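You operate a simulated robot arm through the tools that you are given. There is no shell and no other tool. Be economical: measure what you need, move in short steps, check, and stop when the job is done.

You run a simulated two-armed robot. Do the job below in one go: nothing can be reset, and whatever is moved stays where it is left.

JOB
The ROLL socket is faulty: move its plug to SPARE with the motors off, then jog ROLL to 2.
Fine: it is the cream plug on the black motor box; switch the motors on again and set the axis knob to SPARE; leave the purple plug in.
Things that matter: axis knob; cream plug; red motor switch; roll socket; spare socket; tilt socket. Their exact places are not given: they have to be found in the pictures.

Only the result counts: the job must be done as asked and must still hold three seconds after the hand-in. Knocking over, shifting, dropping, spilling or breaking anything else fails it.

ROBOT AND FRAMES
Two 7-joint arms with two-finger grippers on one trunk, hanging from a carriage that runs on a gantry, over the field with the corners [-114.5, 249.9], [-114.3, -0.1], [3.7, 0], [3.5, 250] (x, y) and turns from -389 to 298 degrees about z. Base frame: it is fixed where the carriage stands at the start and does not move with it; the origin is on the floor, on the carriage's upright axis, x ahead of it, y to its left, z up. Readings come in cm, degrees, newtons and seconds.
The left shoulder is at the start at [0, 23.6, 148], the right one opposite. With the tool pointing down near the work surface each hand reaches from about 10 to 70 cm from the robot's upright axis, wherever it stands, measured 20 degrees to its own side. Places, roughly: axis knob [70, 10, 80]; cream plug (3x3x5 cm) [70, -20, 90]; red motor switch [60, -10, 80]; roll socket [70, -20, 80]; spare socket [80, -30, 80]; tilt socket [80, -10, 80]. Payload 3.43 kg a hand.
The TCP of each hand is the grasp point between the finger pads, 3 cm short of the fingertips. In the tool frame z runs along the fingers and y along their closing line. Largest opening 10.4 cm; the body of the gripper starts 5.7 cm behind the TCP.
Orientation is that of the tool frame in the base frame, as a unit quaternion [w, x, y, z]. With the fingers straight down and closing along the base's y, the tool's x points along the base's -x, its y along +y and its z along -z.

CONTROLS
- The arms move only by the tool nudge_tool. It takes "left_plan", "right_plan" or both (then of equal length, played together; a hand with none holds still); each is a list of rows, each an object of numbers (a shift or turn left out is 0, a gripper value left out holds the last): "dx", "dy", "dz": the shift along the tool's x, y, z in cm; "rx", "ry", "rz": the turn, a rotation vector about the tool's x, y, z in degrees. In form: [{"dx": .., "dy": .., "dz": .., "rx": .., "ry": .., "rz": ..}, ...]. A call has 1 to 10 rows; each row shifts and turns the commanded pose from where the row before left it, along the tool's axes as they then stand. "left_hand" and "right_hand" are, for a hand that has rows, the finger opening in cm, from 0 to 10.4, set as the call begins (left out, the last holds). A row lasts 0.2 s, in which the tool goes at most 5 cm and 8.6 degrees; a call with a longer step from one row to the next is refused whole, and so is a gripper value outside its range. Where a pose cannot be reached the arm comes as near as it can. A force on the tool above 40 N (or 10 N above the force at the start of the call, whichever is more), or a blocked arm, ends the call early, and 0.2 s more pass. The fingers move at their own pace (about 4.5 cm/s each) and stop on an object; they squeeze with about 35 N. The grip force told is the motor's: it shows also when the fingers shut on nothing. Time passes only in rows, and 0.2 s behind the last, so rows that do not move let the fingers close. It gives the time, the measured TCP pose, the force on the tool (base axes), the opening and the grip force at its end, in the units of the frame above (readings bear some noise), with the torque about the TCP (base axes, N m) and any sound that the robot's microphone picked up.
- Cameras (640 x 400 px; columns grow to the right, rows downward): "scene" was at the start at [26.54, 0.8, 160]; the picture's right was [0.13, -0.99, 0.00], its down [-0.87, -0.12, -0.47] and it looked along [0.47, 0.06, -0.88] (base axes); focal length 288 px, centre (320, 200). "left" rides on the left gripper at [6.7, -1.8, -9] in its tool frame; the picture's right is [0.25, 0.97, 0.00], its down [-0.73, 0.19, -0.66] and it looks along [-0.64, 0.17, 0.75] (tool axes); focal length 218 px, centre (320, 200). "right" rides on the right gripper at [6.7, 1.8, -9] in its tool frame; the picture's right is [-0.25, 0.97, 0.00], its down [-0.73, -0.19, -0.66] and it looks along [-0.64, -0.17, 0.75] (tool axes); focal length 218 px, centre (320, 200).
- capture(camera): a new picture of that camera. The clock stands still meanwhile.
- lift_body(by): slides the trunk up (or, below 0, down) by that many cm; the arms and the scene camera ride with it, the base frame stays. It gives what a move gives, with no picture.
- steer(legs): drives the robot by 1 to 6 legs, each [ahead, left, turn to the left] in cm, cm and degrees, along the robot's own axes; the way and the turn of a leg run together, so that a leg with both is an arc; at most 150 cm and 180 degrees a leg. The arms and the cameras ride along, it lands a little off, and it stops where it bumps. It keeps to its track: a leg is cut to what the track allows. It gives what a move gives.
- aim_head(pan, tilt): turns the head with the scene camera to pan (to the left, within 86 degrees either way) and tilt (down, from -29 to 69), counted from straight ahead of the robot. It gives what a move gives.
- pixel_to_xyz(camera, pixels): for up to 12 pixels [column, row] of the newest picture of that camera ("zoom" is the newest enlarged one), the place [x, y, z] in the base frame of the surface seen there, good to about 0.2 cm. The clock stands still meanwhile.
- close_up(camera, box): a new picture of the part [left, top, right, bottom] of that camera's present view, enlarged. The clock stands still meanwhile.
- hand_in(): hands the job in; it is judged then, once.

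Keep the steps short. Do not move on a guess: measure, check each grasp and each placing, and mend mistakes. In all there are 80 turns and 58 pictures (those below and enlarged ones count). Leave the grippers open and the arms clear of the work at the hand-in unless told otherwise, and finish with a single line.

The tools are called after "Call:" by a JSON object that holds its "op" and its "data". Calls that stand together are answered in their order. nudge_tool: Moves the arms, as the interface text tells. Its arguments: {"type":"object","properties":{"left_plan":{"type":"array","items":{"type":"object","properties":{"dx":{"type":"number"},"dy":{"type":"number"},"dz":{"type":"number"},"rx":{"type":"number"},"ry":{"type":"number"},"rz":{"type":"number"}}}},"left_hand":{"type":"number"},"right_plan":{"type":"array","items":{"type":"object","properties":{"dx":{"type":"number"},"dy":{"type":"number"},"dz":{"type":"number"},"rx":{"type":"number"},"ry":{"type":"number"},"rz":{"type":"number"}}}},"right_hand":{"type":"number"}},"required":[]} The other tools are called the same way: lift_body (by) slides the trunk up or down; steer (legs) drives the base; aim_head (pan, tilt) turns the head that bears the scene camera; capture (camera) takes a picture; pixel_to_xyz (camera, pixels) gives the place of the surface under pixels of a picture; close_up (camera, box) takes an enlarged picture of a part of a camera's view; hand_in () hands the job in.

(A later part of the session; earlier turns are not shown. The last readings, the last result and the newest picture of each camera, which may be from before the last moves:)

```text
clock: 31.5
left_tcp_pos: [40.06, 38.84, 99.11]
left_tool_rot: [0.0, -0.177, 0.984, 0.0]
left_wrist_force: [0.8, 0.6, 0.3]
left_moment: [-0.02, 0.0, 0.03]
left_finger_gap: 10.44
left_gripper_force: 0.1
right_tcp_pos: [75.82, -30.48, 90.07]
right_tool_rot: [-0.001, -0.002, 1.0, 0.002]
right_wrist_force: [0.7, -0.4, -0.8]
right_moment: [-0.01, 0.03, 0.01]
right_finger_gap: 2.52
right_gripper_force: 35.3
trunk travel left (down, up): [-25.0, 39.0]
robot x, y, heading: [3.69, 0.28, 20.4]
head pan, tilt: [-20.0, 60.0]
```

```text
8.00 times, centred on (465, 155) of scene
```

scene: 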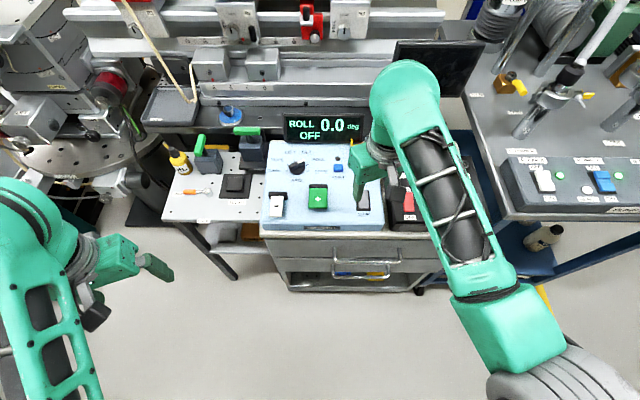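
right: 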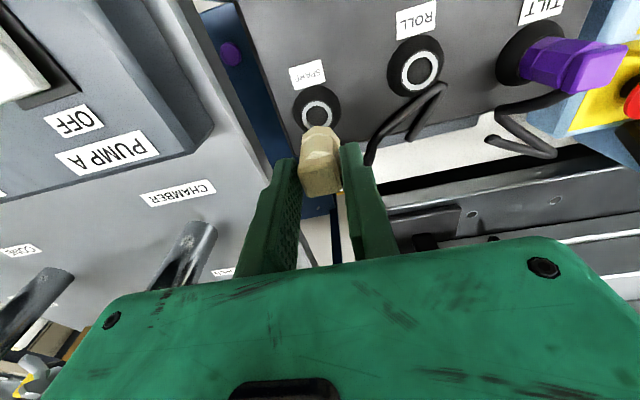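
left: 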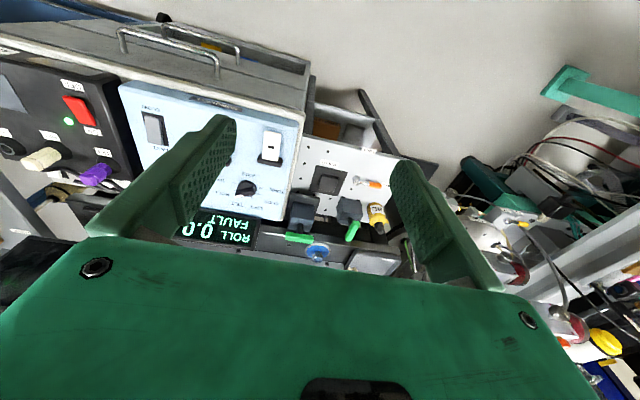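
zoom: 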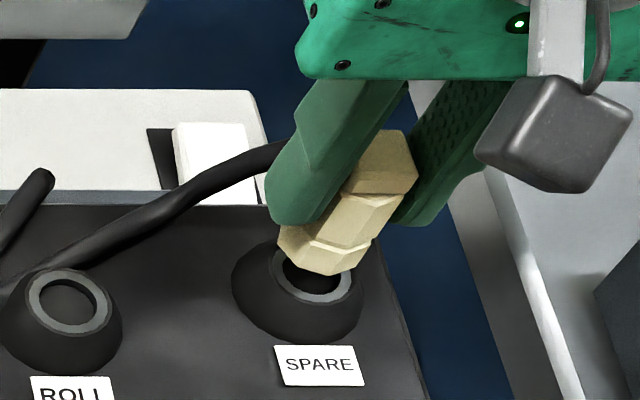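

The plug was pushed up a little in the grip. I'll measure its front face and its sides against the ring.

Call:
{"op": "pixel_to_xyz", "data": {"camera": "zoom", "pixels": [[325, 262], [340, 235], [300, 240], [360, 240], [390, 160], [280, 285], [350, 285], [315, 298], [330, 270]]}}

Call:
{"op": "capture", "data": {"camera": "right"}}

Call:
{"op": "pixel_to_xyz", "data": {"camera": "right", "pixels": [[310, 133], [312, 138], [313, 148], [316, 155], [316, 175], [320, 188], [306, 143], [328, 143], [301, 145], [336, 150], [315, 122], [306, 127]]}}

```text
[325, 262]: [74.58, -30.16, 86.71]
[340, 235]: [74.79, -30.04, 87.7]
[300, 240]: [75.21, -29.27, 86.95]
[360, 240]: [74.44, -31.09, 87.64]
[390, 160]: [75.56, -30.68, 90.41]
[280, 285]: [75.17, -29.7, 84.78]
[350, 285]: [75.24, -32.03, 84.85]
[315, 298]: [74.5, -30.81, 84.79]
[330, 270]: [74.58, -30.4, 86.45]
```

```text
26 pictures are left
```

right: 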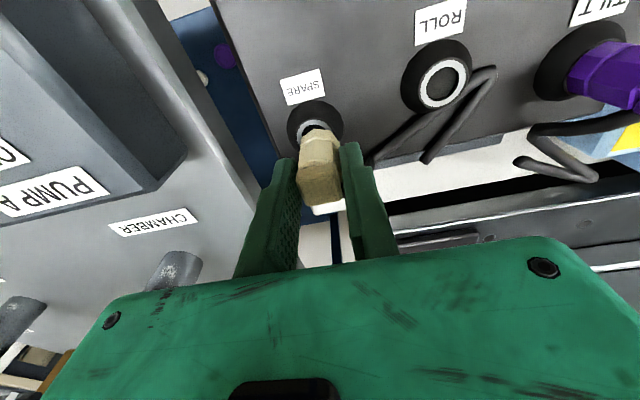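

```text
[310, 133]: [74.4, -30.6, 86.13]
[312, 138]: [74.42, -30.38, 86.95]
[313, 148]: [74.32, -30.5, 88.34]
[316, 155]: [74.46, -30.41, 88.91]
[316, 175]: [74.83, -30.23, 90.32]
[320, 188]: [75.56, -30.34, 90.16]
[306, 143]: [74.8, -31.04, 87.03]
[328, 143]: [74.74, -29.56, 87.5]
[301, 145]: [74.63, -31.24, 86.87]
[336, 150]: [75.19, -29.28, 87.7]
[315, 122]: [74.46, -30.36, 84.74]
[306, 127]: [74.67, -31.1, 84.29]
```

The plug stands upright. Its centre is about 75.72, against the ring's 75.58, so it is 0.15 cm too far forward, and 0.08 cm off in y. I'll correct that and come down gently to just before contact.

Call:
{"op": "nudge_tool", "data": {"right_plan": [{"dx": 0.18, "dy": -0.08}, {"dz": 0.4}, {"dz": 0.3}, {}]}}

Call:
{"op": "nudge_tool", "data": {"right_plan": [{"dz": 0.2}, {}]}}

Call:
{"op": "nudge_tool", "data": {"right_plan": [{"dz": 0.2}, {}]}}

```text
clock: 32.5
left_tcp_pos: [40.06, 38.75, 99.09]
left_tool_rot: [0.0, -0.177, 0.984, 0.0]
left_wrist_force: [0.6, 0.2, -0.6]
left_moment: [0.0, -0.03, -0.04]
left_finger_gap: 10.38
left_gripper_force: 0.0
right_tcp_pos: [75.5, -30.6, 89.25]
right_tool_rot: [0.0, 0.001, 1.0, 0.001]
right_wrist_force: [-0.5, -0.1, 0.3]
right_moment: [0.0, 0.0, -0.01]
right_finger_gap: 2.5
right_gripper_force: 35.0
trunk travel left (down, up): [-25.0, 39.0]
robot x, y, heading: [3.57, 0.1, 20.3]
head pan, tilt: [-20.0, 60.0]
```

```text
clock: 33.1
left_tcp_pos: [40.19, 38.62, 99.18]
left_tool_rot: [0.0, -0.178, 0.984, -0.001]
left_wrist_force: [0.8, 0.2, 0.0]
left_moment: [0.03, 0.0, 0.02]
left_finger_gap: 10.42
left_gripper_force: 0.0
right_tcp_pos: [75.47, -30.62, 89.0]
right_tool_rot: [0.0, 0.0, 1.0, 0.001]
right_wrist_force: [2.5, -3.5, -2.8]
right_moment: [-0.17, -0.1, 0.04]
right_finger_gap: 2.5
right_gripper_force: 34.9
trunk travel left (down, up): [-25.0, 39.0]
robot x, y, heading: [3.62, -0.0, 20.2]
head pan, tilt: [-20.0, 60.0]
```

```text
clock: 33.7
left_tcp_pos: [40.11, 38.81, 99.2]
left_tool_rot: [0.0, -0.176, 0.984, 0.0]
left_wrist_force: [-0.4, -0.7, 0.8]
left_moment: [0.02, 0.01, -0.01]
left_finger_gap: 10.42
left_gripper_force: 0.1
right_tcp_pos: [75.64, -30.6, 88.99]
right_tool_rot: [0.0, 0.001, 1.0, 0.001]
right_wrist_force: [0.4, -3.3, -0.4]
right_moment: [-0.15, -0.04, 0.0]
right_finger_gap: 2.51
right_gripper_force: 35.5
trunk travel left (down, up): [-25.0, 39.0]
robot x, y, heading: [2.93, 0.12, 20.3]
head pan, tilt: [-20.0, 60.0]
```

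The side force and torque now match those seen when gripping the seated plug, so it may have snapped in. I'll look.

Call:
{"op": "close_up", "data": {"camera": "right", "box": [240, 70, 400, 200]}}

Call:
{"op": "close_up", "data": {"camera": "scene", "box": [430, 130, 500, 180]}}

Call:
{"op": "pixel_to_xyz", "data": {"camera": "zoom", "pixels": [[390, 170], [385, 200]]}}

```text
3.08 times, centred on (320, 135) of right
```

zoom: 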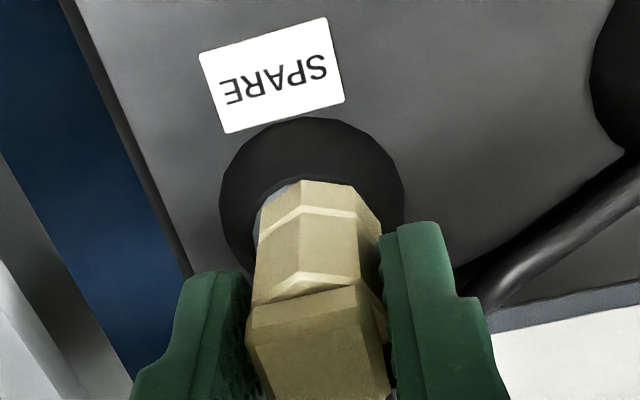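

```text
8.00 times, centred on (465, 155) of scene
```

zoom: 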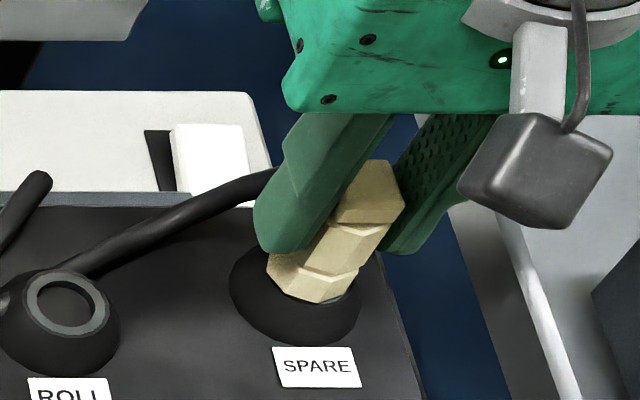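

```text
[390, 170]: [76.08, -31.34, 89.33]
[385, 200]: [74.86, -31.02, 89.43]
```

The plug now covers the ring and its top is at z 89.35, which matches the seated height. I'll press a touch more to be sure, then release.

Call:
{"op": "nudge_tool", "data": {"right_plan": [{"dz": 0.2}, {"dz": 0.2}, {}]}}

Call:
{"op": "nudge_tool", "data": {"right_plan": [{}, {}, {}], "right_hand": 6}}

Call:
{"op": "nudge_tool", "data": {"right_plan": [{"dz": -2}, {"dz": -3}, {"dz": -4}, {}]}}

Call:
{"op": "capture", "data": {"camera": "right"}}

```text
clock: 34.5
left_tcp_pos: [40.21, 38.68, 99.31]
left_tool_rot: [0.0, -0.177, 0.984, 0.0]
left_wrist_force: [0.0, -0.5, -0.3]
left_moment: [-0.01, 0.02, 0.01]
left_finger_gap: 10.4
left_gripper_force: 0.1
right_tcp_pos: [75.71, -30.78, 88.87]
right_tool_rot: [0.002, -0.001, 1.0, 0.002]
right_wrist_force: [-7.2, 2.8, 21.5]
right_moment: [0.01, 0.12, -0.03]
right_finger_gap: 2.51
right_gripper_force: 34.9
trunk travel left (down, up): [-25.0, 39.0]
robot x, y, heading: [3.35, 0.1, 20.6]
head pan, tilt: [-20.0, 60.0]
```

```text
clock: 35.3
left_tcp_pos: [40.17, 38.83, 99.11]
left_tool_rot: [0.0, -0.177, 0.984, 0.0]
left_wrist_force: [-0.5, 0.7, 0.2]
left_moment: [0.01, -0.03, 0.01]
left_finger_gap: 10.39
left_gripper_force: 0.1
right_tcp_pos: [75.41, -30.62, 88.51]
right_tool_rot: [-0.001, 0.0, 1.0, 0.002]
right_wrist_force: [-0.5, -0.7, -0.5]
right_moment: [-0.02, 0.01, 0.0]
right_finger_gap: 6.02
right_gripper_force: 0.1
trunk travel left (down, up): [-25.0, 39.0]
robot x, y, heading: [3.16, -0.32, 20.2]
head pan, tilt: [-20.0, 60.0]
```

```text
clock: 36.3
left_tcp_pos: [40.05, 38.81, 99.15]
left_tool_rot: [0.001, -0.177, 0.984, 0.0]
left_wrist_force: [0.6, -0.5, -0.3]
left_moment: [-0.01, 0.02, 0.02]
left_finger_gap: 10.4
left_gripper_force: 0.1
right_tcp_pos: [75.25, -30.69, 97.75]
right_tool_rot: [-0.001, 0.0, 1.0, 0.002]
right_wrist_force: [-1.6, -0.4, 0.2]
right_moment: [0.0, 0.0, 0.01]
right_finger_gap: 5.98
right_gripper_force: 0.0
trunk travel left (down, up): [-25.0, 39.0]
robot x, y, heading: [3.58, -0.01, 20.4]
head pan, tilt: [-20.0, 60.0]
```

```text
23 pictures are left
```

right: 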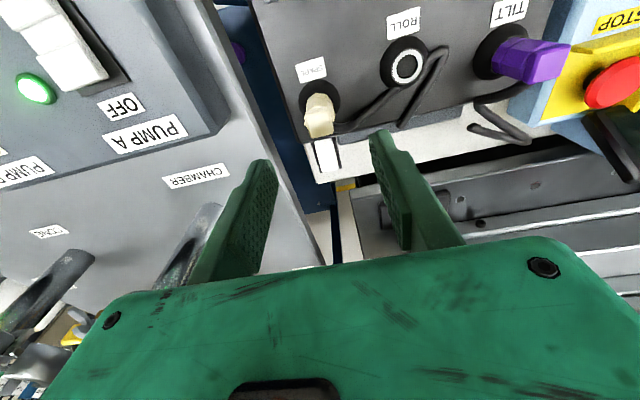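

The plug is seated in SPARE and the purple plug is untouched. Next is the motor switch's ON end, at about (66.3, -14.45). I'll close the fingers and go there.

Call:
{"op": "nudge_tool", "data": {"right_plan": [{"dx": 3, "dy": 3}, {"dx": 3, "dy": 3.5}, {"dx": 2.95, "dy": 3.5}, {"dy": 3.5, "dz": 2}, {"dy": 2.7, "dz": 3}, {"dz": 3}, {}], "right_hand": 0}}

Call:
{"op": "capture", "data": {"camera": "right"}}

```text
clock: 37.9
left_tcp_pos: [40.2, 38.77, 99.18]
left_tool_rot: [0.0, -0.177, 0.984, -0.001]
left_wrist_force: [-0.9, 0.4, 0.3]
left_moment: [0.0, -0.02, 0.0]
left_finger_gap: 10.39
left_gripper_force: 0.1
right_tcp_pos: [66.56, -14.49, 89.65]
right_tool_rot: [0.001, 0.0, 1.0, 0.002]
right_wrist_force: [-0.7, 0.1, -0.5]
right_moment: [0.01, 0.0, 0.0]
right_finger_gap: 0.0
right_gripper_force: 34.9
trunk travel left (down, up): [-25.0, 39.0]
robot x, y, heading: [2.88, 0.31, 20.5]
head pan, tilt: [-20.0, 60.0]
```

```text
22 pictures are left
```

right: 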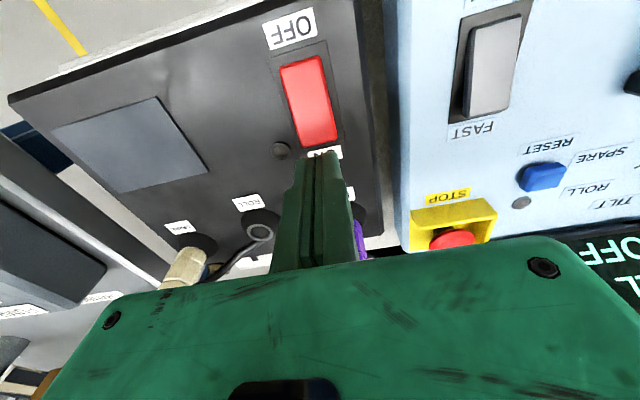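

The tip is above the ON end. I'll press down stepwise until the force stops it.

Call:
{"op": "nudge_tool", "data": {"right_plan": [{"dz": 1}, {"dz": 0.7}, {"dz": 0.4}, {"dz": 0.3}, {"dz": 0.3}, {"dz": 0.3}, {"dz": 0.3}, {"dz": 0.2}, {"dz": 0.2}, {"dz": 0.2}]}}

Call:
{"op": "nudge_tool", "data": {"right_plan": [{"dz": -3}, {"dz": -4}, {"dz": -2}, {"dx": 2, "dy": -3}, {"dx": 4, "dy": -2}, {}]}}

Call:
{"op": "capture", "data": {"camera": "right"}}

```text
clock: 40.1
left_tcp_pos: [40.24, 38.64, 99.17]
left_tool_rot: [0.0, -0.177, 0.984, 0.0]
left_wrist_force: [0.0, 0.5, 0.0]
left_moment: [0.03, 0.02, 0.02]
left_finger_gap: 10.42
left_gripper_force: 0.1
right_tcp_pos: [66.94, -14.36, 86.17]
right_tool_rot: [0.003, 0.0, 1.0, 0.002]
right_wrist_force: [-4.5, 0.0, 26.6]
right_moment: [-0.02, 0.39, -0.04]
right_finger_gap: 0.62
right_gripper_force: 34.5
trunk travel left (down, up): [-25.0, 39.0]
robot x, y, heading: [3.32, -0.03, 20.2]
head pan, tilt: [-20.0, 60.0]
```

```text
clock: 41.5
left_tcp_pos: [40.27, 38.7, 99.21]
left_tool_rot: [0.002, -0.178, 0.984, 0.0]
left_wrist_force: [-0.1, 0.0, 0.2]
left_moment: [-0.03, 0.02, -0.04]
left_finger_gap: 10.4
left_gripper_force: 0.1
right_tcp_pos: [60.8, -19.35, 94.79]
right_tool_rot: [0.0, 0.0, 1.0, 0.001]
right_wrist_force: [0.7, -0.2, 0.0]
right_moment: [0.01, 0.03, 0.0]
right_finger_gap: 0.0
right_gripper_force: 34.6
trunk travel left (down, up): [-25.0, 39.0]
robot x, y, heading: [3.3, -0.17, 20.4]
head pan, tilt: [-20.0, 60.0]
```

```text
21 pictures are left
```

right: 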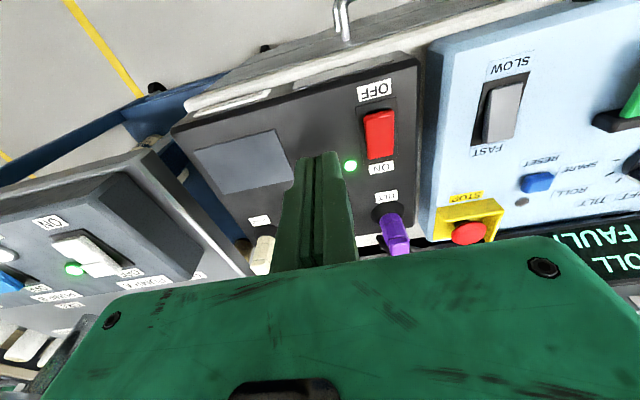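

The motor lamp is green again. Now for the knob: I'll take an enlarged picture of the panel.

Call:
{"op": "close_up", "data": {"camera": "scene", "box": [265, 110, 375, 190]}}

```text
5.00 times, centred on (320, 150) of scene
```

zoom: 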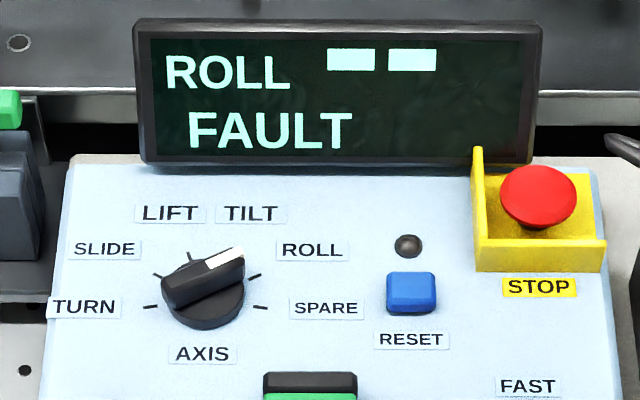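

The knob's blade points at ROLL, with its white end at (225, 258). I'll measure the blade, the ticks and the base.

Call:
{"op": "pixel_to_xyz", "data": {"camera": "zoom", "pixels": [[150, 305], [157, 275], [252, 275], [260, 307], [225, 258], [175, 288], [200, 272], [240, 275], [200, 325], [204, 290], [235, 252], [168, 280]]}}

Call:
{"op": "pixel_to_xyz", "data": {"camera": "scene", "pixels": [[290, 170]]}}

```text
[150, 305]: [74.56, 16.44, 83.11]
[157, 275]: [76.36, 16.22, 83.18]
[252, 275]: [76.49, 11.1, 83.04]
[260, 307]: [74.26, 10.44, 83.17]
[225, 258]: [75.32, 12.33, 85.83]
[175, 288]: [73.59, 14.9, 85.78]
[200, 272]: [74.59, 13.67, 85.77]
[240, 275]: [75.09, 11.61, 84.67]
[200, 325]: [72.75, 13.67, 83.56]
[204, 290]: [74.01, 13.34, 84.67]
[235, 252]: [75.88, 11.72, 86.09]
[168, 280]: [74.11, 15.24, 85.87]
```

```text
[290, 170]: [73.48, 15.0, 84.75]
```

The knob's centre is about (74.4, 13.45). The blade lies at 36° and SPARE is at about 0°, so the knob needs 36° clockwise. The left hand suits this with the robot turned right. First I'll raise and tuck the right hand, then turn.

Call:
{"op": "nudge_tool", "data": {"right_plan": [{"dz": -4}, {"dz": -4}, {"dx": 1, "dy": 4}, {"dx": 1, "dy": 4}, {"dx": 1.8, "dy": 4}, {}], "right_hand": 5}}

Call:
{"op": "steer", "data": {"legs": [[0, 0, -20], [0, 0, -20]]}}

Call:
{"op": "aim_head", "data": {"pan": 25, "tilt": 60}}

Call:
{"op": "capture", "data": {"camera": "scene"}}

```text
clock: 42.9
left_tcp_pos: [40.13, 38.7, 99.17]
left_tool_rot: [0.0, -0.177, 0.984, 0.0]
left_wrist_force: [-0.5, -0.8, 0.6]
left_moment: [-0.02, 0.05, -0.02]
left_finger_gap: 10.37
left_gripper_force: 0.0
right_tcp_pos: [57.17, -7.33, 102.52]
right_tool_rot: [0.0, 0.0, 1.0, 0.001]
right_wrist_force: [-0.2, 0.0, 0.4]
right_moment: [-0.02, -0.01, 0.0]
right_finger_gap: 5.0
right_gripper_force: 0.0
right hand out of reach, approached as far as the arm can: row 5
trunk travel left (down, up): [-25.0, 39.0]
robot x, y, heading: [3.23, 0.32, 20.4]
head pan, tilt: [-20.0, 60.0]
```

```text
clock: 45.5
left_tcp_pos: [56.57, 5.7, 99.12]
left_tool_rot: [0.0, 0.175, 0.985, 0.0]
left_wrist_force: [-0.7, 0.0, 0.0]
left_moment: [0.01, 0.03, -0.01]
left_finger_gap: 10.39
left_gripper_force: 0.0
right_tcp_pos: [39.7, -40.53, 102.51]
right_tool_rot: [0.001, 0.344, 0.939, 0.001]
right_wrist_force: [0.0, -0.4, -0.9]
right_moment: [-0.01, 0.02, 0.0]
right_finger_gap: 5.01
right_gripper_force: 0.1
trunk travel left (down, up): [-25.0, 39.0]
robot x, y, heading: [3.49, 0.11, -20.2]
head pan, tilt: [-20.0, 60.0]
```

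```text
clock: 46.6
left_tcp_pos: [56.43, 5.75, 99.18]
left_tool_rot: [0.0, 0.174, 0.985, 0.001]
left_wrist_force: [0.3, -0.4, 0.6]
left_moment: [-0.01, 0.02, 0.0]
left_finger_gap: 10.4
left_gripper_force: 0.0
right_tcp_pos: [39.72, -40.54, 102.48]
right_tool_rot: [0.001, 0.344, 0.939, 0.002]
right_wrist_force: [0.5, 0.0, 0.1]
right_moment: [0.02, 0.01, -0.01]
right_finger_gap: 4.99
right_gripper_force: 0.1
trunk travel left (down, up): [-25.0, 39.0]
robot x, y, heading: [3.23, 0.3, -19.8]
head pan, tilt: [25.0, 60.0]
```

```text
19 pictures are left
```

scene: 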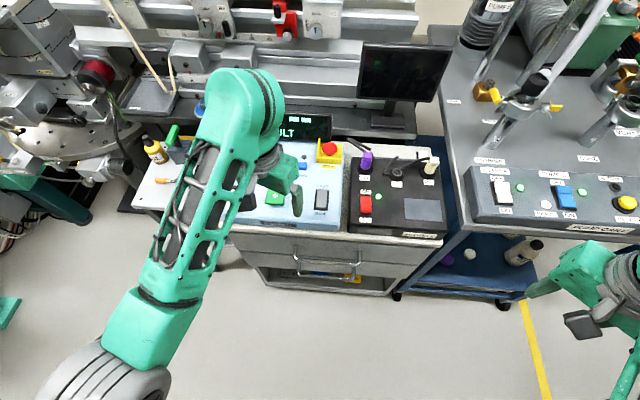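

The robot is turned. The left hand now has a yaw of -20°. I'll turn it 34° more so its closing line lies across the blade, and measure the display's place for clearance.

Call:
{"op": "nudge_tool", "data": {"left_plan": [{"rz": 8.5}, {"rz": 8.5}, {"rz": 8.5}, {"rz": 8.5}, {}], "left_hand": 4}}

Call:
{"op": "pixel_to_xyz", "data": {"camera": "scene", "pixels": [[318, 114], [318, 130], [329, 118], [365, 100], [200, 105], [172, 132]]}}

```text
clock: 47.8
left_tcp_pos: [56.52, 5.73, 99.18]
left_tool_rot: [0.0, 0.454, 0.891, -0.001]
left_wrist_force: [0.1, 0.4, 0.7]
left_moment: [0.0, 0.0, 0.0]
left_finger_gap: 3.97
left_gripper_force: 0.0
right_tcp_pos: [39.69, -40.46, 102.52]
right_tool_rot: [0.001, 0.345, 0.939, 0.002]
right_wrist_force: [-0.2, -0.2, 1.1]
right_moment: [0.01, 0.01, 0.0]
right_finger_gap: 4.99
right_gripper_force: 0.0
trunk travel left (down, up): [-25.0, 39.0]
robot x, y, heading: [3.33, 0.09, -19.9]
head pan, tilt: [25.0, 60.0]
```

```text
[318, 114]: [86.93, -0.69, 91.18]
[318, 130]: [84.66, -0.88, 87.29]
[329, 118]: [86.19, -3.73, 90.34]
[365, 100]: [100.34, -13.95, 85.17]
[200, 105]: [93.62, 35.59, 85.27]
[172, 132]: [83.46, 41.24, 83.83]
```

The display starts at x 84.6, so it is clear of the hand. I'll move above the knob, to TCP z of about 94.

Call:
{"op": "nudge_tool", "data": {"left_plan": [{"dx": -0.86, "dy": 3.8, "dz": 1}, {"dx": -0.86, "dy": 3.8, "dz": 1}, {"dx": -0.86, "dy": 3.8, "dz": 1}, {"dx": -0.86, "dy": 3.8, "dz": 1}, {"dx": -0.86, "dy": 3.8, "dz": 1}, {}]}}

Call:
{"op": "close_up", "data": {"camera": "left", "box": [220, 70, 420, 200]}}

```text
clock: 49.2
left_tcp_pos: [74.4, 13.27, 94.35]
left_tool_rot: [0.0, 0.454, 0.891, 0.0]
left_wrist_force: [0.4, -0.1, -0.1]
left_moment: [-0.04, -0.02, 0.01]
left_finger_gap: 4.01
left_gripper_force: 0.0
right_tcp_pos: [39.71, -40.46, 102.55]
right_tool_rot: [0.001, 0.345, 0.939, 0.001]
right_wrist_force: [-0.3, 0.0, -1.1]
right_moment: [0.0, -0.01, 0.02]
right_finger_gap: 5.01
right_gripper_force: 0.0
trunk travel left (down, up): [-25.0, 39.0]
robot x, y, heading: [3.37, 0.04, -19.7]
head pan, tilt: [25.0, 60.0]
```

```text
3.08 times, centred on (320, 135) of left
```

zoom: 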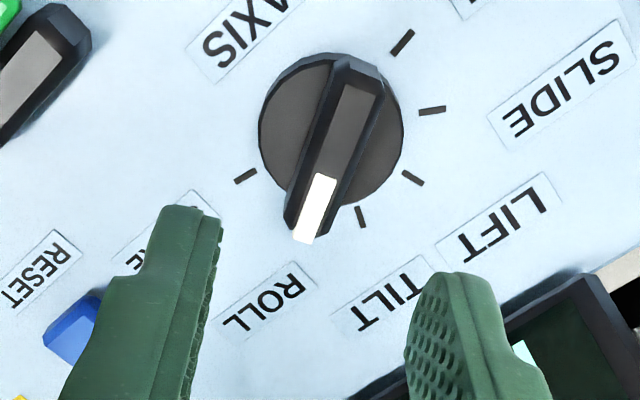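

Call:
{"op": "pixel_to_xyz", "data": {"camera": "zoom", "pixels": [[305, 225], [322, 185], [345, 125], [358, 90], [268, 130], [395, 150], [335, 60], [245, 176], [402, 42], [360, 217], [432, 110], [362, 70]]}}

```text
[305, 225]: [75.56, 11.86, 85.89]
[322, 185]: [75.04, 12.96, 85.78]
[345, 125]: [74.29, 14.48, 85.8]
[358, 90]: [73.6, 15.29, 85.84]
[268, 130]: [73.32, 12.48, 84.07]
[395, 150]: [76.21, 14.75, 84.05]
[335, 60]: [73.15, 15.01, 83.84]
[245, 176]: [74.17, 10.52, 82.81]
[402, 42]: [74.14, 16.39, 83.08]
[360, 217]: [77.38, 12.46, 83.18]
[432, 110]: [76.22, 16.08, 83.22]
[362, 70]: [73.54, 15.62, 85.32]
```

The blade's centre is (74.59, 13.5) at 30°, and the ticks are about 39.5° apart. I'll turn the hand 6° more, centre it and come down to TCP z 87.5.

Call:
{"op": "nudge_tool", "data": {"left_plan": [{"rz": 6}, {"dx": 0.1, "dy": 0.25, "dz": 2}, {"dz": 2}, {"dz": 1.5}, {"dz": 0.7}, {"dz": 0.5}, {}]}}

Call:
{"op": "close_up", "data": {"camera": "left", "box": [220, 70, 420, 200]}}

```text
clock: 50.8
left_tcp_pos: [74.47, 13.79, 87.48]
left_tool_rot: [0.0, 0.5, 0.866, 0.0]
left_wrist_force: [0.3, -0.7, 0.9]
left_moment: [0.01, -0.01, -0.01]
left_finger_gap: 4.0
left_gripper_force: 0.1
right_tcp_pos: [39.71, -40.42, 102.57]
right_tool_rot: [0.0, 0.345, 0.939, 0.002]
right_wrist_force: [-0.3, 0.5, 0.7]
right_moment: [-0.02, -0.02, 0.0]
right_finger_gap: 5.0
right_gripper_force: 0.0
trunk travel left (down, up): [-25.0, 39.0]
robot x, y, heading: [3.32, -0.11, -19.9]
head pan, tilt: [25.0, 60.0]
```

```text
3.08 times, centred on (320, 135) of left
```

zoom: 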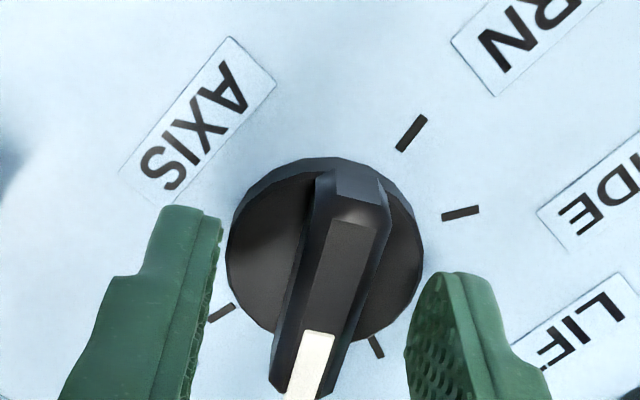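

The fingers straddle the blade. I'll close on it.

Call:
{"op": "nudge_tool", "data": {"left_plan": [{}, {}, {}, {}], "left_hand": 0}}

```text
clock: 51.8
left_tcp_pos: [74.59, 13.73, 87.41]
left_tool_rot: [0.001, 0.499, 0.867, 0.001]
left_wrist_force: [7.9, 3.8, -6.3]
left_moment: [-0.09, -0.28, 0.03]
left_finger_gap: 1.36
left_gripper_force: 45.4
right_tcp_pos: [39.83, -40.38, 102.45]
right_tool_rot: [0.002, 0.344, 0.939, 0.002]
right_wrist_force: [-0.3, -0.2, -0.3]
right_moment: [-0.01, -0.02, -0.03]
right_finger_gap: 5.01
right_gripper_force: 0.0
trunk travel left (down, up): [-25.0, 39.0]
robot x, y, heading: [3.43, 0.21, -19.5]
head pan, tilt: [25.0, 60.0]
```

The grip is on the blade, with a 1.36 cm gap. I'll turn 39.5° about the tool z axis towards SPARE.

Call:
{"op": "nudge_tool", "data": {"left_plan": [{"rz": 6.6}, {"rz": 6.6}, {"rz": 6.6}, {"rz": 6.6}, {"rz": 6.6}, {"rz": 6.5}, {}]}}

Call:
{"op": "capture", "data": {"camera": "scene"}}

```text
clock: 53.4
left_tcp_pos: [74.73, 13.74, 87.43]
left_tool_rot: [0.0, 0.763, 0.646, 0.002]
left_wrist_force: [13.1, 10.0, -9.5]
left_moment: [-0.49, -0.21, 0.05]
left_finger_gap: 1.38
left_gripper_force: 45.6
right_tcp_pos: [39.82, -40.28, 102.43]
right_tool_rot: [0.0, 0.344, 0.939, 0.001]
right_wrist_force: [-0.1, 0.4, -0.3]
right_moment: [-0.05, 0.02, -0.04]
right_finger_gap: 4.98
right_gripper_force: 0.1
trunk travel left (down, up): [-25.0, 39.0]
robot x, y, heading: [3.44, -0.07, -19.8]
head pan, tilt: [25.0, 60.0]
```

```text
16 pictures are left
```

scene: 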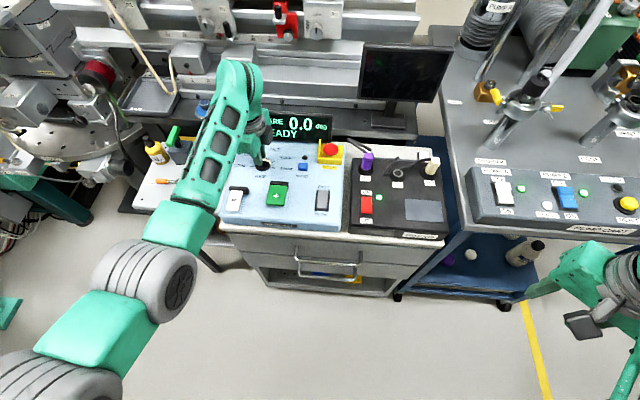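

The display reads "SPARE 0.0 READY". I'll release, rise, and turn the hand back with closed fingers for the + button.

Call:
{"op": "nudge_tool", "data": {"left_plan": [{}, {}, {}], "left_hand": 4}}

Call:
{"op": "nudge_tool", "data": {"left_plan": [{"dz": -2}, {"dz": -3}, {"dz": -3}, {"rz": -8.5}, {"rz": -8.5}, {"rz": -8.5}, {"rz": -8.5}, {"rz": -8.5}]}}

Call:
{"op": "close_up", "data": {"camera": "left", "box": [0, 0, 640, 260]}}

```text
clock: 54.2
left_tcp_pos: [74.66, 13.48, 87.48]
left_tool_rot: [0.0, 0.764, 0.646, 0.0]
left_wrist_force: [-0.1, -0.5, -0.1]
left_moment: [-0.02, -0.02, -0.02]
left_finger_gap: 3.99
left_gripper_force: 0.0
right_tcp_pos: [39.67, -40.57, 102.57]
right_tool_rot: [0.001, 0.344, 0.939, 0.003]
right_wrist_force: [1.6, -0.4, -0.3]
right_moment: [0.02, 0.01, 0.0]
right_finger_gap: 4.99
right_gripper_force: 0.0
trunk travel left (down, up): [-25.0, 39.0]
robot x, y, heading: [3.32, 0.12, -20.0]
head pan, tilt: [25.0, 60.0]
```

```text
clock: 56.0
left_tcp_pos: [74.55, 13.56, 95.42]
left_tool_rot: [0.0, 0.476, 0.88, 0.0]
left_wrist_force: [-0.7, 0.1, -0.5]
left_moment: [0.01, 0.04, -0.01]
left_finger_gap: 4.03
left_gripper_force: 0.0
right_tcp_pos: [39.63, -40.42, 102.49]
right_tool_rot: [0.0, 0.344, 0.939, 0.001]
right_wrist_force: [0.3, -0.3, 0.4]
right_moment: [0.03, -0.04, -0.02]
right_finger_gap: 5.03
right_gripper_force: 0.0
trunk travel left (down, up): [-25.0, 39.0]
robot x, y, heading: [3.53, 0.11, -20.0]
head pan, tilt: [25.0, 60.0]
```

```text
1.00 times, centred on (320, 130) of left
```

zoom: 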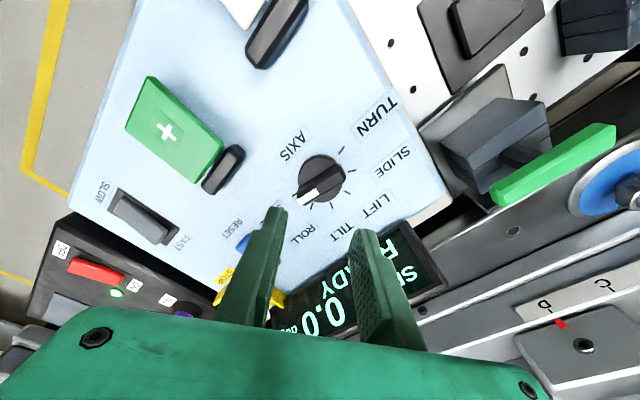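

The knob is at SPARE. I'll measure the green + key and the speed rocker.

Call:
{"op": "pixel_to_xyz", "data": {"camera": "left", "pixels": [[145, 85], [135, 125], [168, 131], [205, 165], [215, 145], [222, 165], [118, 205], [165, 235], [140, 220], [240, 110]]}}

```text
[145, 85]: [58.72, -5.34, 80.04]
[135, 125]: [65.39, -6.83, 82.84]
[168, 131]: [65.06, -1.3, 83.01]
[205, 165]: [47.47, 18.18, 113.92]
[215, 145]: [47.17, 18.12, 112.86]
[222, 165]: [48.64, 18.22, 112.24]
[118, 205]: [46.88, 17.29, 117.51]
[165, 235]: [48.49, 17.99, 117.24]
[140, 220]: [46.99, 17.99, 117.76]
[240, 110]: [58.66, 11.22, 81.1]
```

Call:
{"op": "pixel_to_xyz", "data": {"camera": "zoom", "pixels": [[150, 85], [138, 125], [168, 131], [205, 165], [212, 145], [224, 165], [120, 205], [165, 235], [140, 220], [250, 130], [184, 108]]}}

```text
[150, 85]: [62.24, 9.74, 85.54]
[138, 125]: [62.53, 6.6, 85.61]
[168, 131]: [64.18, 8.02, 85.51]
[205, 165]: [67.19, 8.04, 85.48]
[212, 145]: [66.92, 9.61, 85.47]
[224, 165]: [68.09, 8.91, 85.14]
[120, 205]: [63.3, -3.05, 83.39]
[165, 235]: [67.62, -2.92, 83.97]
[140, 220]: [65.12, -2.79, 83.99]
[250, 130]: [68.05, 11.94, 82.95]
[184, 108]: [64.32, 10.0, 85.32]
```

The + key spans x 62–67, y 6.3–10, with its top at z 85.5 and its hinge at x 68. SLOW is already pressed. I'll close the left fingers and hover over (63.5, 8).

Call:
{"op": "nudge_tool", "data": {"left_plan": [{"dx": 0.34, "dy": -3.07}, {"dx": 0.34, "dy": -3.07, "dz": 0.5}, {"dx": 0.34, "dy": -3.07, "dz": 2}, {"dx": 0.34, "dy": -3.07, "dz": 2}, {"dz": 1.2}, {}], "left_hand": 0}}

Call:
{"op": "capture", "data": {"camera": "scene"}}

```text
clock: 57.4
left_tcp_pos: [63.42, 7.9, 89.76]
left_tool_rot: [0.0, 0.476, 0.88, 0.001]
left_wrist_force: [0.1, -0.1, 0.5]
left_moment: [0.02, -0.01, -0.03]
left_finger_gap: 0.02
left_gripper_force: 34.6
right_tcp_pos: [39.72, -40.38, 102.43]
right_tool_rot: [0.0, 0.344, 0.939, 0.002]
right_wrist_force: [0.5, 0.3, 0.7]
right_moment: [-0.03, 0.01, 0.0]
right_finger_gap: 5.01
right_gripper_force: 0.1
trunk travel left (down, up): [-25.0, 39.0]
robot x, y, heading: [3.54, -0.13, -20.2]
head pan, tilt: [25.0, 60.0]
```

```text
14 pictures are left
```

scene: 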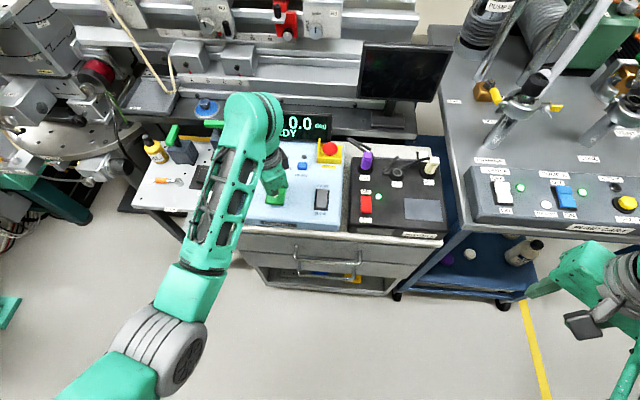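

The reading 0.0 is visible at (300, 122). I'll press by a small amount first, then read.

Call:
{"op": "nudge_tool", "data": {"left_plan": [{"dz": 1.1}, {"dz": 0.2}, {"dz": 0.2}]}}

Call:
{"op": "close_up", "data": {"camera": "scene", "box": [270, 100, 340, 150]}}

```text
clock: 58.2
left_tcp_pos: [63.5, 8.12, 88.24]
left_tool_rot: [0.0, 0.477, 0.879, 0.0]
left_wrist_force: [0.3, -0.1, 0.1]
left_moment: [-0.02, 0.01, -0.03]
left_finger_gap: 0.0
left_gripper_force: 35.0
right_tcp_pos: [39.7, -40.35, 102.5]
right_tool_rot: [0.0, 0.345, 0.939, 0.002]
right_wrist_force: [0.2, -0.1, -0.3]
right_moment: [0.02, -0.03, 0.03]
right_finger_gap: 5.02
right_gripper_force: 0.1
trunk travel left (down, up): [-25.0, 39.0]
robot x, y, heading: [3.59, 0.1, -19.7]
head pan, tilt: [25.0, 60.0]
```

```text
8.00 times, centred on (305, 125) of scene
```

zoom: 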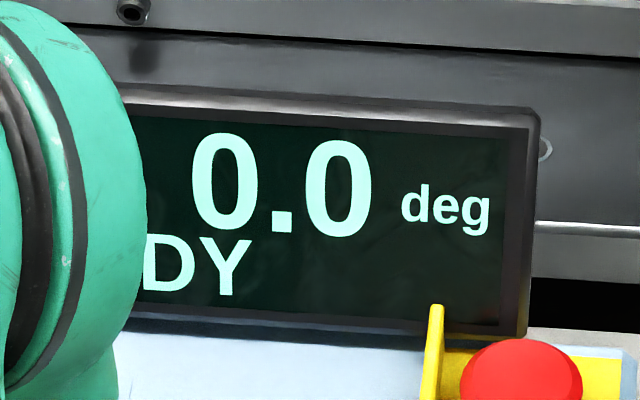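

It still reads 0.0. I'll go a bit deeper (0.3 cm) and lift within the same call.

Call:
{"op": "nudge_tool", "data": {"left_plan": [{"dz": 0.3}, {"dz": -0.3}]}}

Call:
{"op": "close_up", "data": {"camera": "scene", "box": [270, 100, 340, 150]}}

```text
clock: 58.8
left_tcp_pos: [63.51, 8.02, 88.2]
left_tool_rot: [0.0, 0.477, 0.879, 0.0]
left_wrist_force: [0.0, 0.4, -0.5]
left_moment: [-0.01, 0.04, 0.01]
left_finger_gap: 0.0
left_gripper_force: 34.1
right_tcp_pos: [39.71, -40.5, 102.59]
right_tool_rot: [0.001, 0.344, 0.939, 0.003]
right_wrist_force: [0.8, -0.2, 0.2]
right_moment: [-0.03, -0.01, 0.04]
right_finger_gap: 4.97
right_gripper_force: 0.2
trunk travel left (down, up): [-25.0, 39.0]
robot x, y, heading: [3.23, -0.11, -19.8]
head pan, tilt: [25.0, 60.0]
```

```text
8.00 times, centred on (305, 125) of scene
```

zoom: 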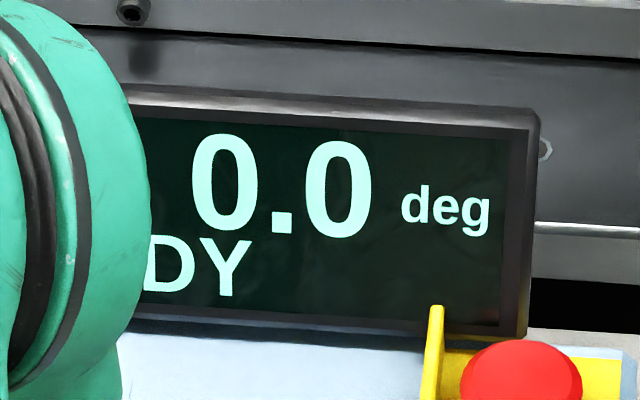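

Still 0.0. I'll dip 0.7 cm and return.

Call:
{"op": "nudge_tool", "data": {"left_plan": [{"dz": 0.4}, {"dz": 0.3}, {"dz": -0.7}]}}

Call:
{"op": "close_up", "data": {"camera": "scene", "box": [270, 100, 340, 150]}}

```text
clock: 59.6
left_tcp_pos: [63.38, 7.76, 88.19]
left_tool_rot: [0.0, 0.476, 0.879, 0.0]
left_wrist_force: [-0.5, 0.3, 0.3]
left_moment: [0.0, 0.0, -0.04]
left_finger_gap: 0.0
left_gripper_force: 35.0
right_tcp_pos: [39.48, -40.29, 102.52]
right_tool_rot: [0.001, 0.344, 0.939, 0.003]
right_wrist_force: [-0.4, -0.2, 0.3]
right_moment: [0.01, -0.01, -0.02]
right_finger_gap: 5.03
right_gripper_force: 0.1
trunk travel left (down, up): [-25.0, 39.0]
robot x, y, heading: [3.38, 0.3, -20.0]
head pan, tilt: [25.0, 60.0]
```

```text
8.00 times, centred on (305, 125) of scene
```

zoom: 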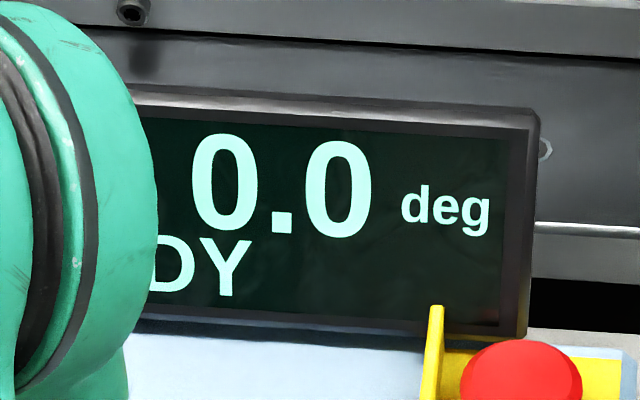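

Still 0.0. I'll dip 1.2 cm, hold one row and return.

Call:
{"op": "nudge_tool", "data": {"left_plan": [{"dz": 0.6}, {"dz": 0.6}, {}, {"dz": -1.2}]}}

Call:
{"op": "close_up", "data": {"camera": "scene", "box": [270, 100, 340, 150]}}

```text
clock: 60.6
left_tcp_pos: [63.4, 7.94, 88.11]
left_tool_rot: [0.001, 0.476, 0.879, 0.0]
left_wrist_force: [-0.9, -0.5, -0.2]
left_moment: [0.0, 0.03, 0.02]
left_finger_gap: 0.0
left_gripper_force: 34.7
right_tcp_pos: [39.55, -40.4, 102.5]
right_tool_rot: [0.0, 0.344, 0.939, 0.002]
right_wrist_force: [0.3, -0.4, -0.3]
right_moment: [0.01, -0.01, -0.03]
right_finger_gap: 4.99
right_gripper_force: 0.1
trunk travel left (down, up): [-25.0, 39.0]
robot x, y, heading: [3.52, 0.1, -20.0]
head pan, tilt: [25.0, 60.0]
```

```text
8.00 times, centred on (305, 125) of scene
```

zoom: 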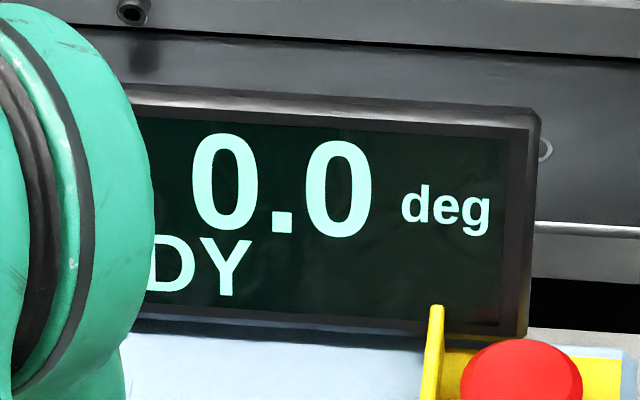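

Still no change. I'll press down and watch the force to find where the key bottoms.

Call:
{"op": "nudge_tool", "data": {"left_plan": [{"dz": 0.6}, {"dz": 0.6}, {"dz": 0.2}]}}

Call:
{"op": "close_up", "data": {"camera": "scene", "box": [250, 100, 350, 220]}}

```text
clock: 61.4
left_tcp_pos: [63.4, 8.0, 86.96]
left_tool_rot: [0.001, 0.477, 0.879, 0.001]
left_wrist_force: [-1.4, -1.6, 3.9]
left_moment: [-0.01, -0.06, -0.01]
left_finger_gap: 0.0
left_gripper_force: 34.6
right_tcp_pos: [39.74, -40.38, 102.55]
right_tool_rot: [0.001, 0.345, 0.939, 0.002]
right_wrist_force: [-0.6, 0.2, -1.0]
right_moment: [0.01, 0.0, 0.02]
right_finger_gap: 4.99
right_gripper_force: 0.1
trunk travel left (down, up): [-25.0, 39.0]
robot x, y, heading: [3.42, 0.28, -20.1]
head pan, tilt: [25.0, 60.0]
```

```text
3.33 times, centred on (300, 160) of scene
```

zoom: 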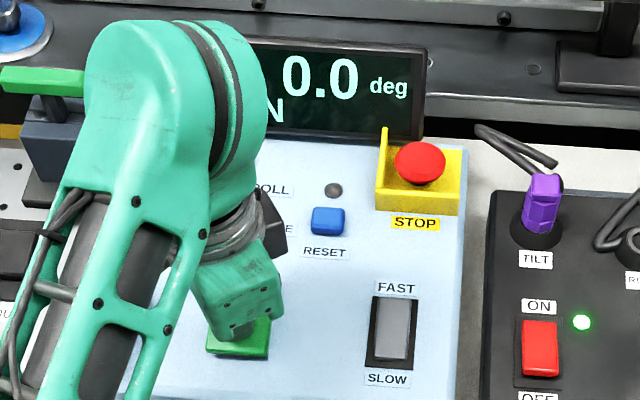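

The key moved and the status changed to "…N" (RUN). I'll hold for one row, lift, and read the rate.

Call:
{"op": "nudge_tool", "data": {"left_plan": [{}, {"dz": -0.8}]}}

Call:
{"op": "close_up", "data": {"camera": "scene", "box": [270, 100, 340, 150]}}

```text
clock: 62.0
left_tcp_pos: [63.4, 8.02, 87.54]
left_tool_rot: [0.0, 0.478, 0.879, 0.001]
left_wrist_force: [-0.5, 0.4, 0.1]
left_moment: [0.0, 0.02, -0.02]
left_finger_gap: 0.04
left_gripper_force: 34.9
right_tcp_pos: [39.69, -40.45, 102.47]
right_tool_rot: [0.001, 0.344, 0.939, 0.003]
right_wrist_force: [0.7, 0.4, 1.1]
right_moment: [0.0, 0.01, 0.0]
right_finger_gap: 5.0
right_gripper_force: 0.1
trunk travel left (down, up): [-25.0, 39.0]
robot x, y, heading: [3.48, -0.07, -19.8]
head pan, tilt: [25.0, 60.0]
```

```text
8.00 times, centred on (305, 125) of scene
```

zoom: 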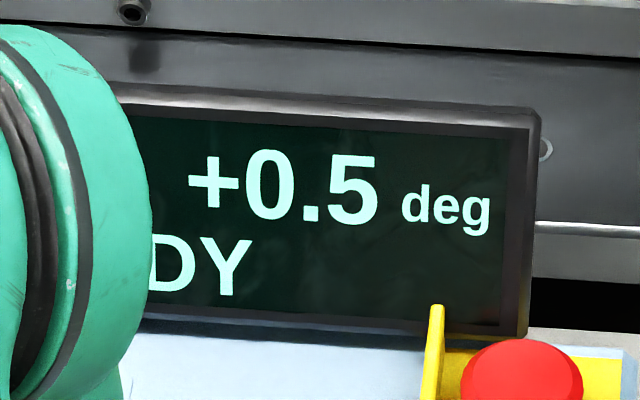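

+0.5. I'll press again a little longer (two hold rows).

Call:
{"op": "nudge_tool", "data": {"left_plan": [{"dz": 0.8}, {}, {}, {"dz": -0.8}]}}

Call:
{"op": "close_up", "data": {"camera": "scene", "box": [270, 100, 340, 150]}}

```text
clock: 63.0
left_tcp_pos: [63.48, 8.05, 87.56]
left_tool_rot: [-0.001, 0.477, 0.879, 0.0]
left_wrist_force: [0.0, 0.2, -0.8]
left_moment: [-0.01, -0.02, 0.01]
left_finger_gap: 0.0
left_gripper_force: 34.5
right_tcp_pos: [39.76, -40.44, 102.48]
right_tool_rot: [0.0, 0.345, 0.939, 0.002]
right_wrist_force: [-0.4, -0.1, -0.9]
right_moment: [-0.03, 0.0, 0.01]
right_finger_gap: 4.99
right_gripper_force: 0.0
trunk travel left (down, up): [-25.0, 39.0]
robot x, y, heading: [3.42, -0.21, -20.1]
head pan, tilt: [25.0, 60.0]
```

```text
8.00 times, centred on (305, 125) of scene
```

zoom: 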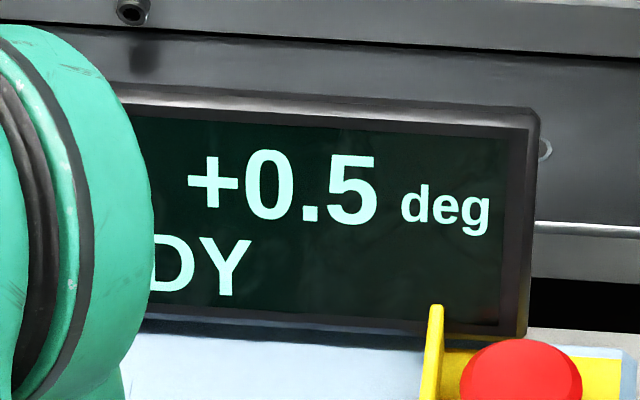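

No change, as the press was just short. I'll press 0.2 cm deeper with two hold rows.

Call:
{"op": "nudge_tool", "data": {"left_plan": [{"dz": 1.05}, {}, {}, {"dz": -1.05}]}}

Call:
{"op": "close_up", "data": {"camera": "scene", "box": [270, 100, 340, 150]}}

```text
clock: 64.0
left_tcp_pos: [63.46, 8.05, 87.54]
left_tool_rot: [-0.002, 0.478, 0.879, 0.001]
left_wrist_force: [0.5, 0.3, 1.7]
left_moment: [-0.01, -0.03, 0.01]
left_finger_gap: 0.0
left_gripper_force: 34.5
right_tcp_pos: [39.73, -40.43, 102.43]
right_tool_rot: [0.001, 0.344, 0.939, 0.003]
right_wrist_force: [0.2, -0.1, 0.3]
right_moment: [0.02, -0.02, -0.04]
right_finger_gap: 5.02
right_gripper_force: 0.0
trunk travel left (down, up): [-25.0, 39.0]
robot x, y, heading: [3.56, 0.23, -19.9]
head pan, tilt: [25.0, 60.0]
```

```text
8.00 times, centred on (305, 125) of scene
```

zoom: 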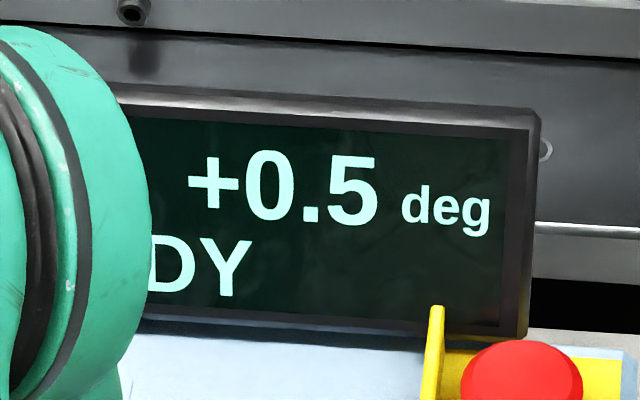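

It didn't register. Maybe the key has to be fully released first. I'll lift clear of the key, then press to about 86.6, hold, and release fully.

Call:
{"op": "nudge_tool", "data": {"left_plan": [{"dz": -1.0}, {}, {"dz": 1.0}, {"dz": 0.6}, {"dz": 0.3}, {}, {"dz": -0.9}, {"dz": -1.0}]}}

Call:
{"op": "close_up", "data": {"camera": "scene", "box": [270, 100, 340, 150]}}

```text
clock: 65.8
left_tcp_pos: [63.48, 8.08, 88.62]
left_tool_rot: [0.001, 0.477, 0.879, 0.001]
left_wrist_force: [-0.5, 0.0, -1.2]
left_moment: [0.03, 0.0, 0.02]
left_finger_gap: 0.0
left_gripper_force: 34.2
right_tcp_pos: [39.62, -40.43, 102.58]
right_tool_rot: [0.001, 0.345, 0.939, 0.002]
right_wrist_force: [0.8, 0.0, -0.4]
right_moment: [0.03, -0.02, -0.02]
right_finger_gap: 5.0
right_gripper_force: 0.1
trunk travel left (down, up): [-25.0, 39.0]
robot x, y, heading: [3.42, 0.08, -19.7]
head pan, tilt: [25.0, 60.0]
```

```text
8.00 times, centred on (305, 125) of scene
```

zoom: 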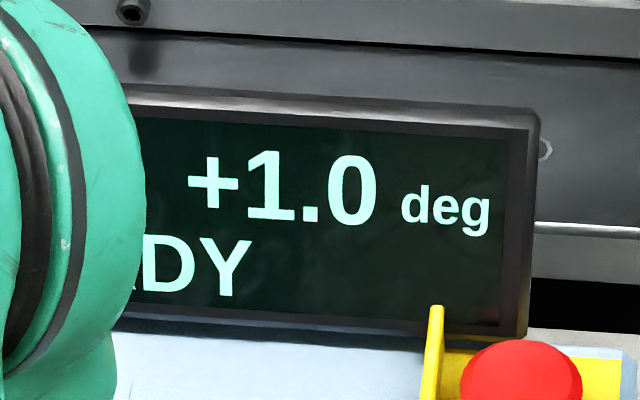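

+1.0: each full press gives 0.5. I'll repeat the same press.

Call:
{"op": "nudge_tool", "data": {"left_plan": [{}, {"dz": 1.0}, {"dz": 0.6}, {"dz": 0.3}, {}, {"dz": -0.9}, {"dz": -1.0}]}}

Call:
{"op": "close_up", "data": {"camera": "scene", "box": [270, 100, 340, 150]}}

```text
clock: 67.4
left_tcp_pos: [63.51, 8.24, 88.66]
left_tool_rot: [0.0, 0.477, 0.879, 0.0]
left_wrist_force: [-0.6, -0.3, -0.3]
left_moment: [-0.01, 0.04, 0.0]
left_finger_gap: 0.0
left_gripper_force: 34.9
right_tcp_pos: [39.75, -40.39, 102.46]
right_tool_rot: [0.001, 0.344, 0.939, 0.003]
right_wrist_force: [-0.3, -0.3, -0.5]
right_moment: [0.03, 0.02, -0.02]
right_finger_gap: 5.0
right_gripper_force: 0.0
trunk travel left (down, up): [-25.0, 39.0]
robot x, y, heading: [3.41, -0.24, -19.7]
head pan, tilt: [25.0, 60.0]
```

```text
8.00 times, centred on (305, 125) of scene
```

zoom: 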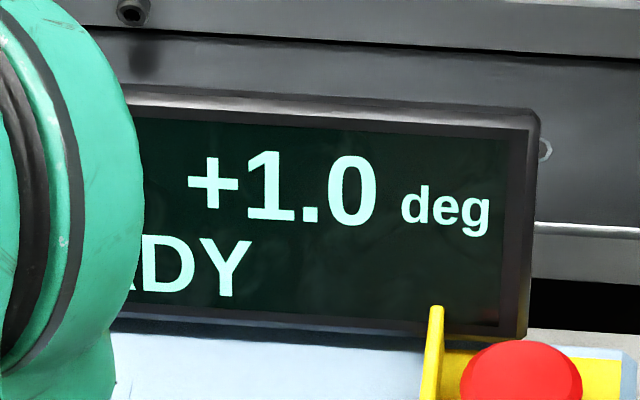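

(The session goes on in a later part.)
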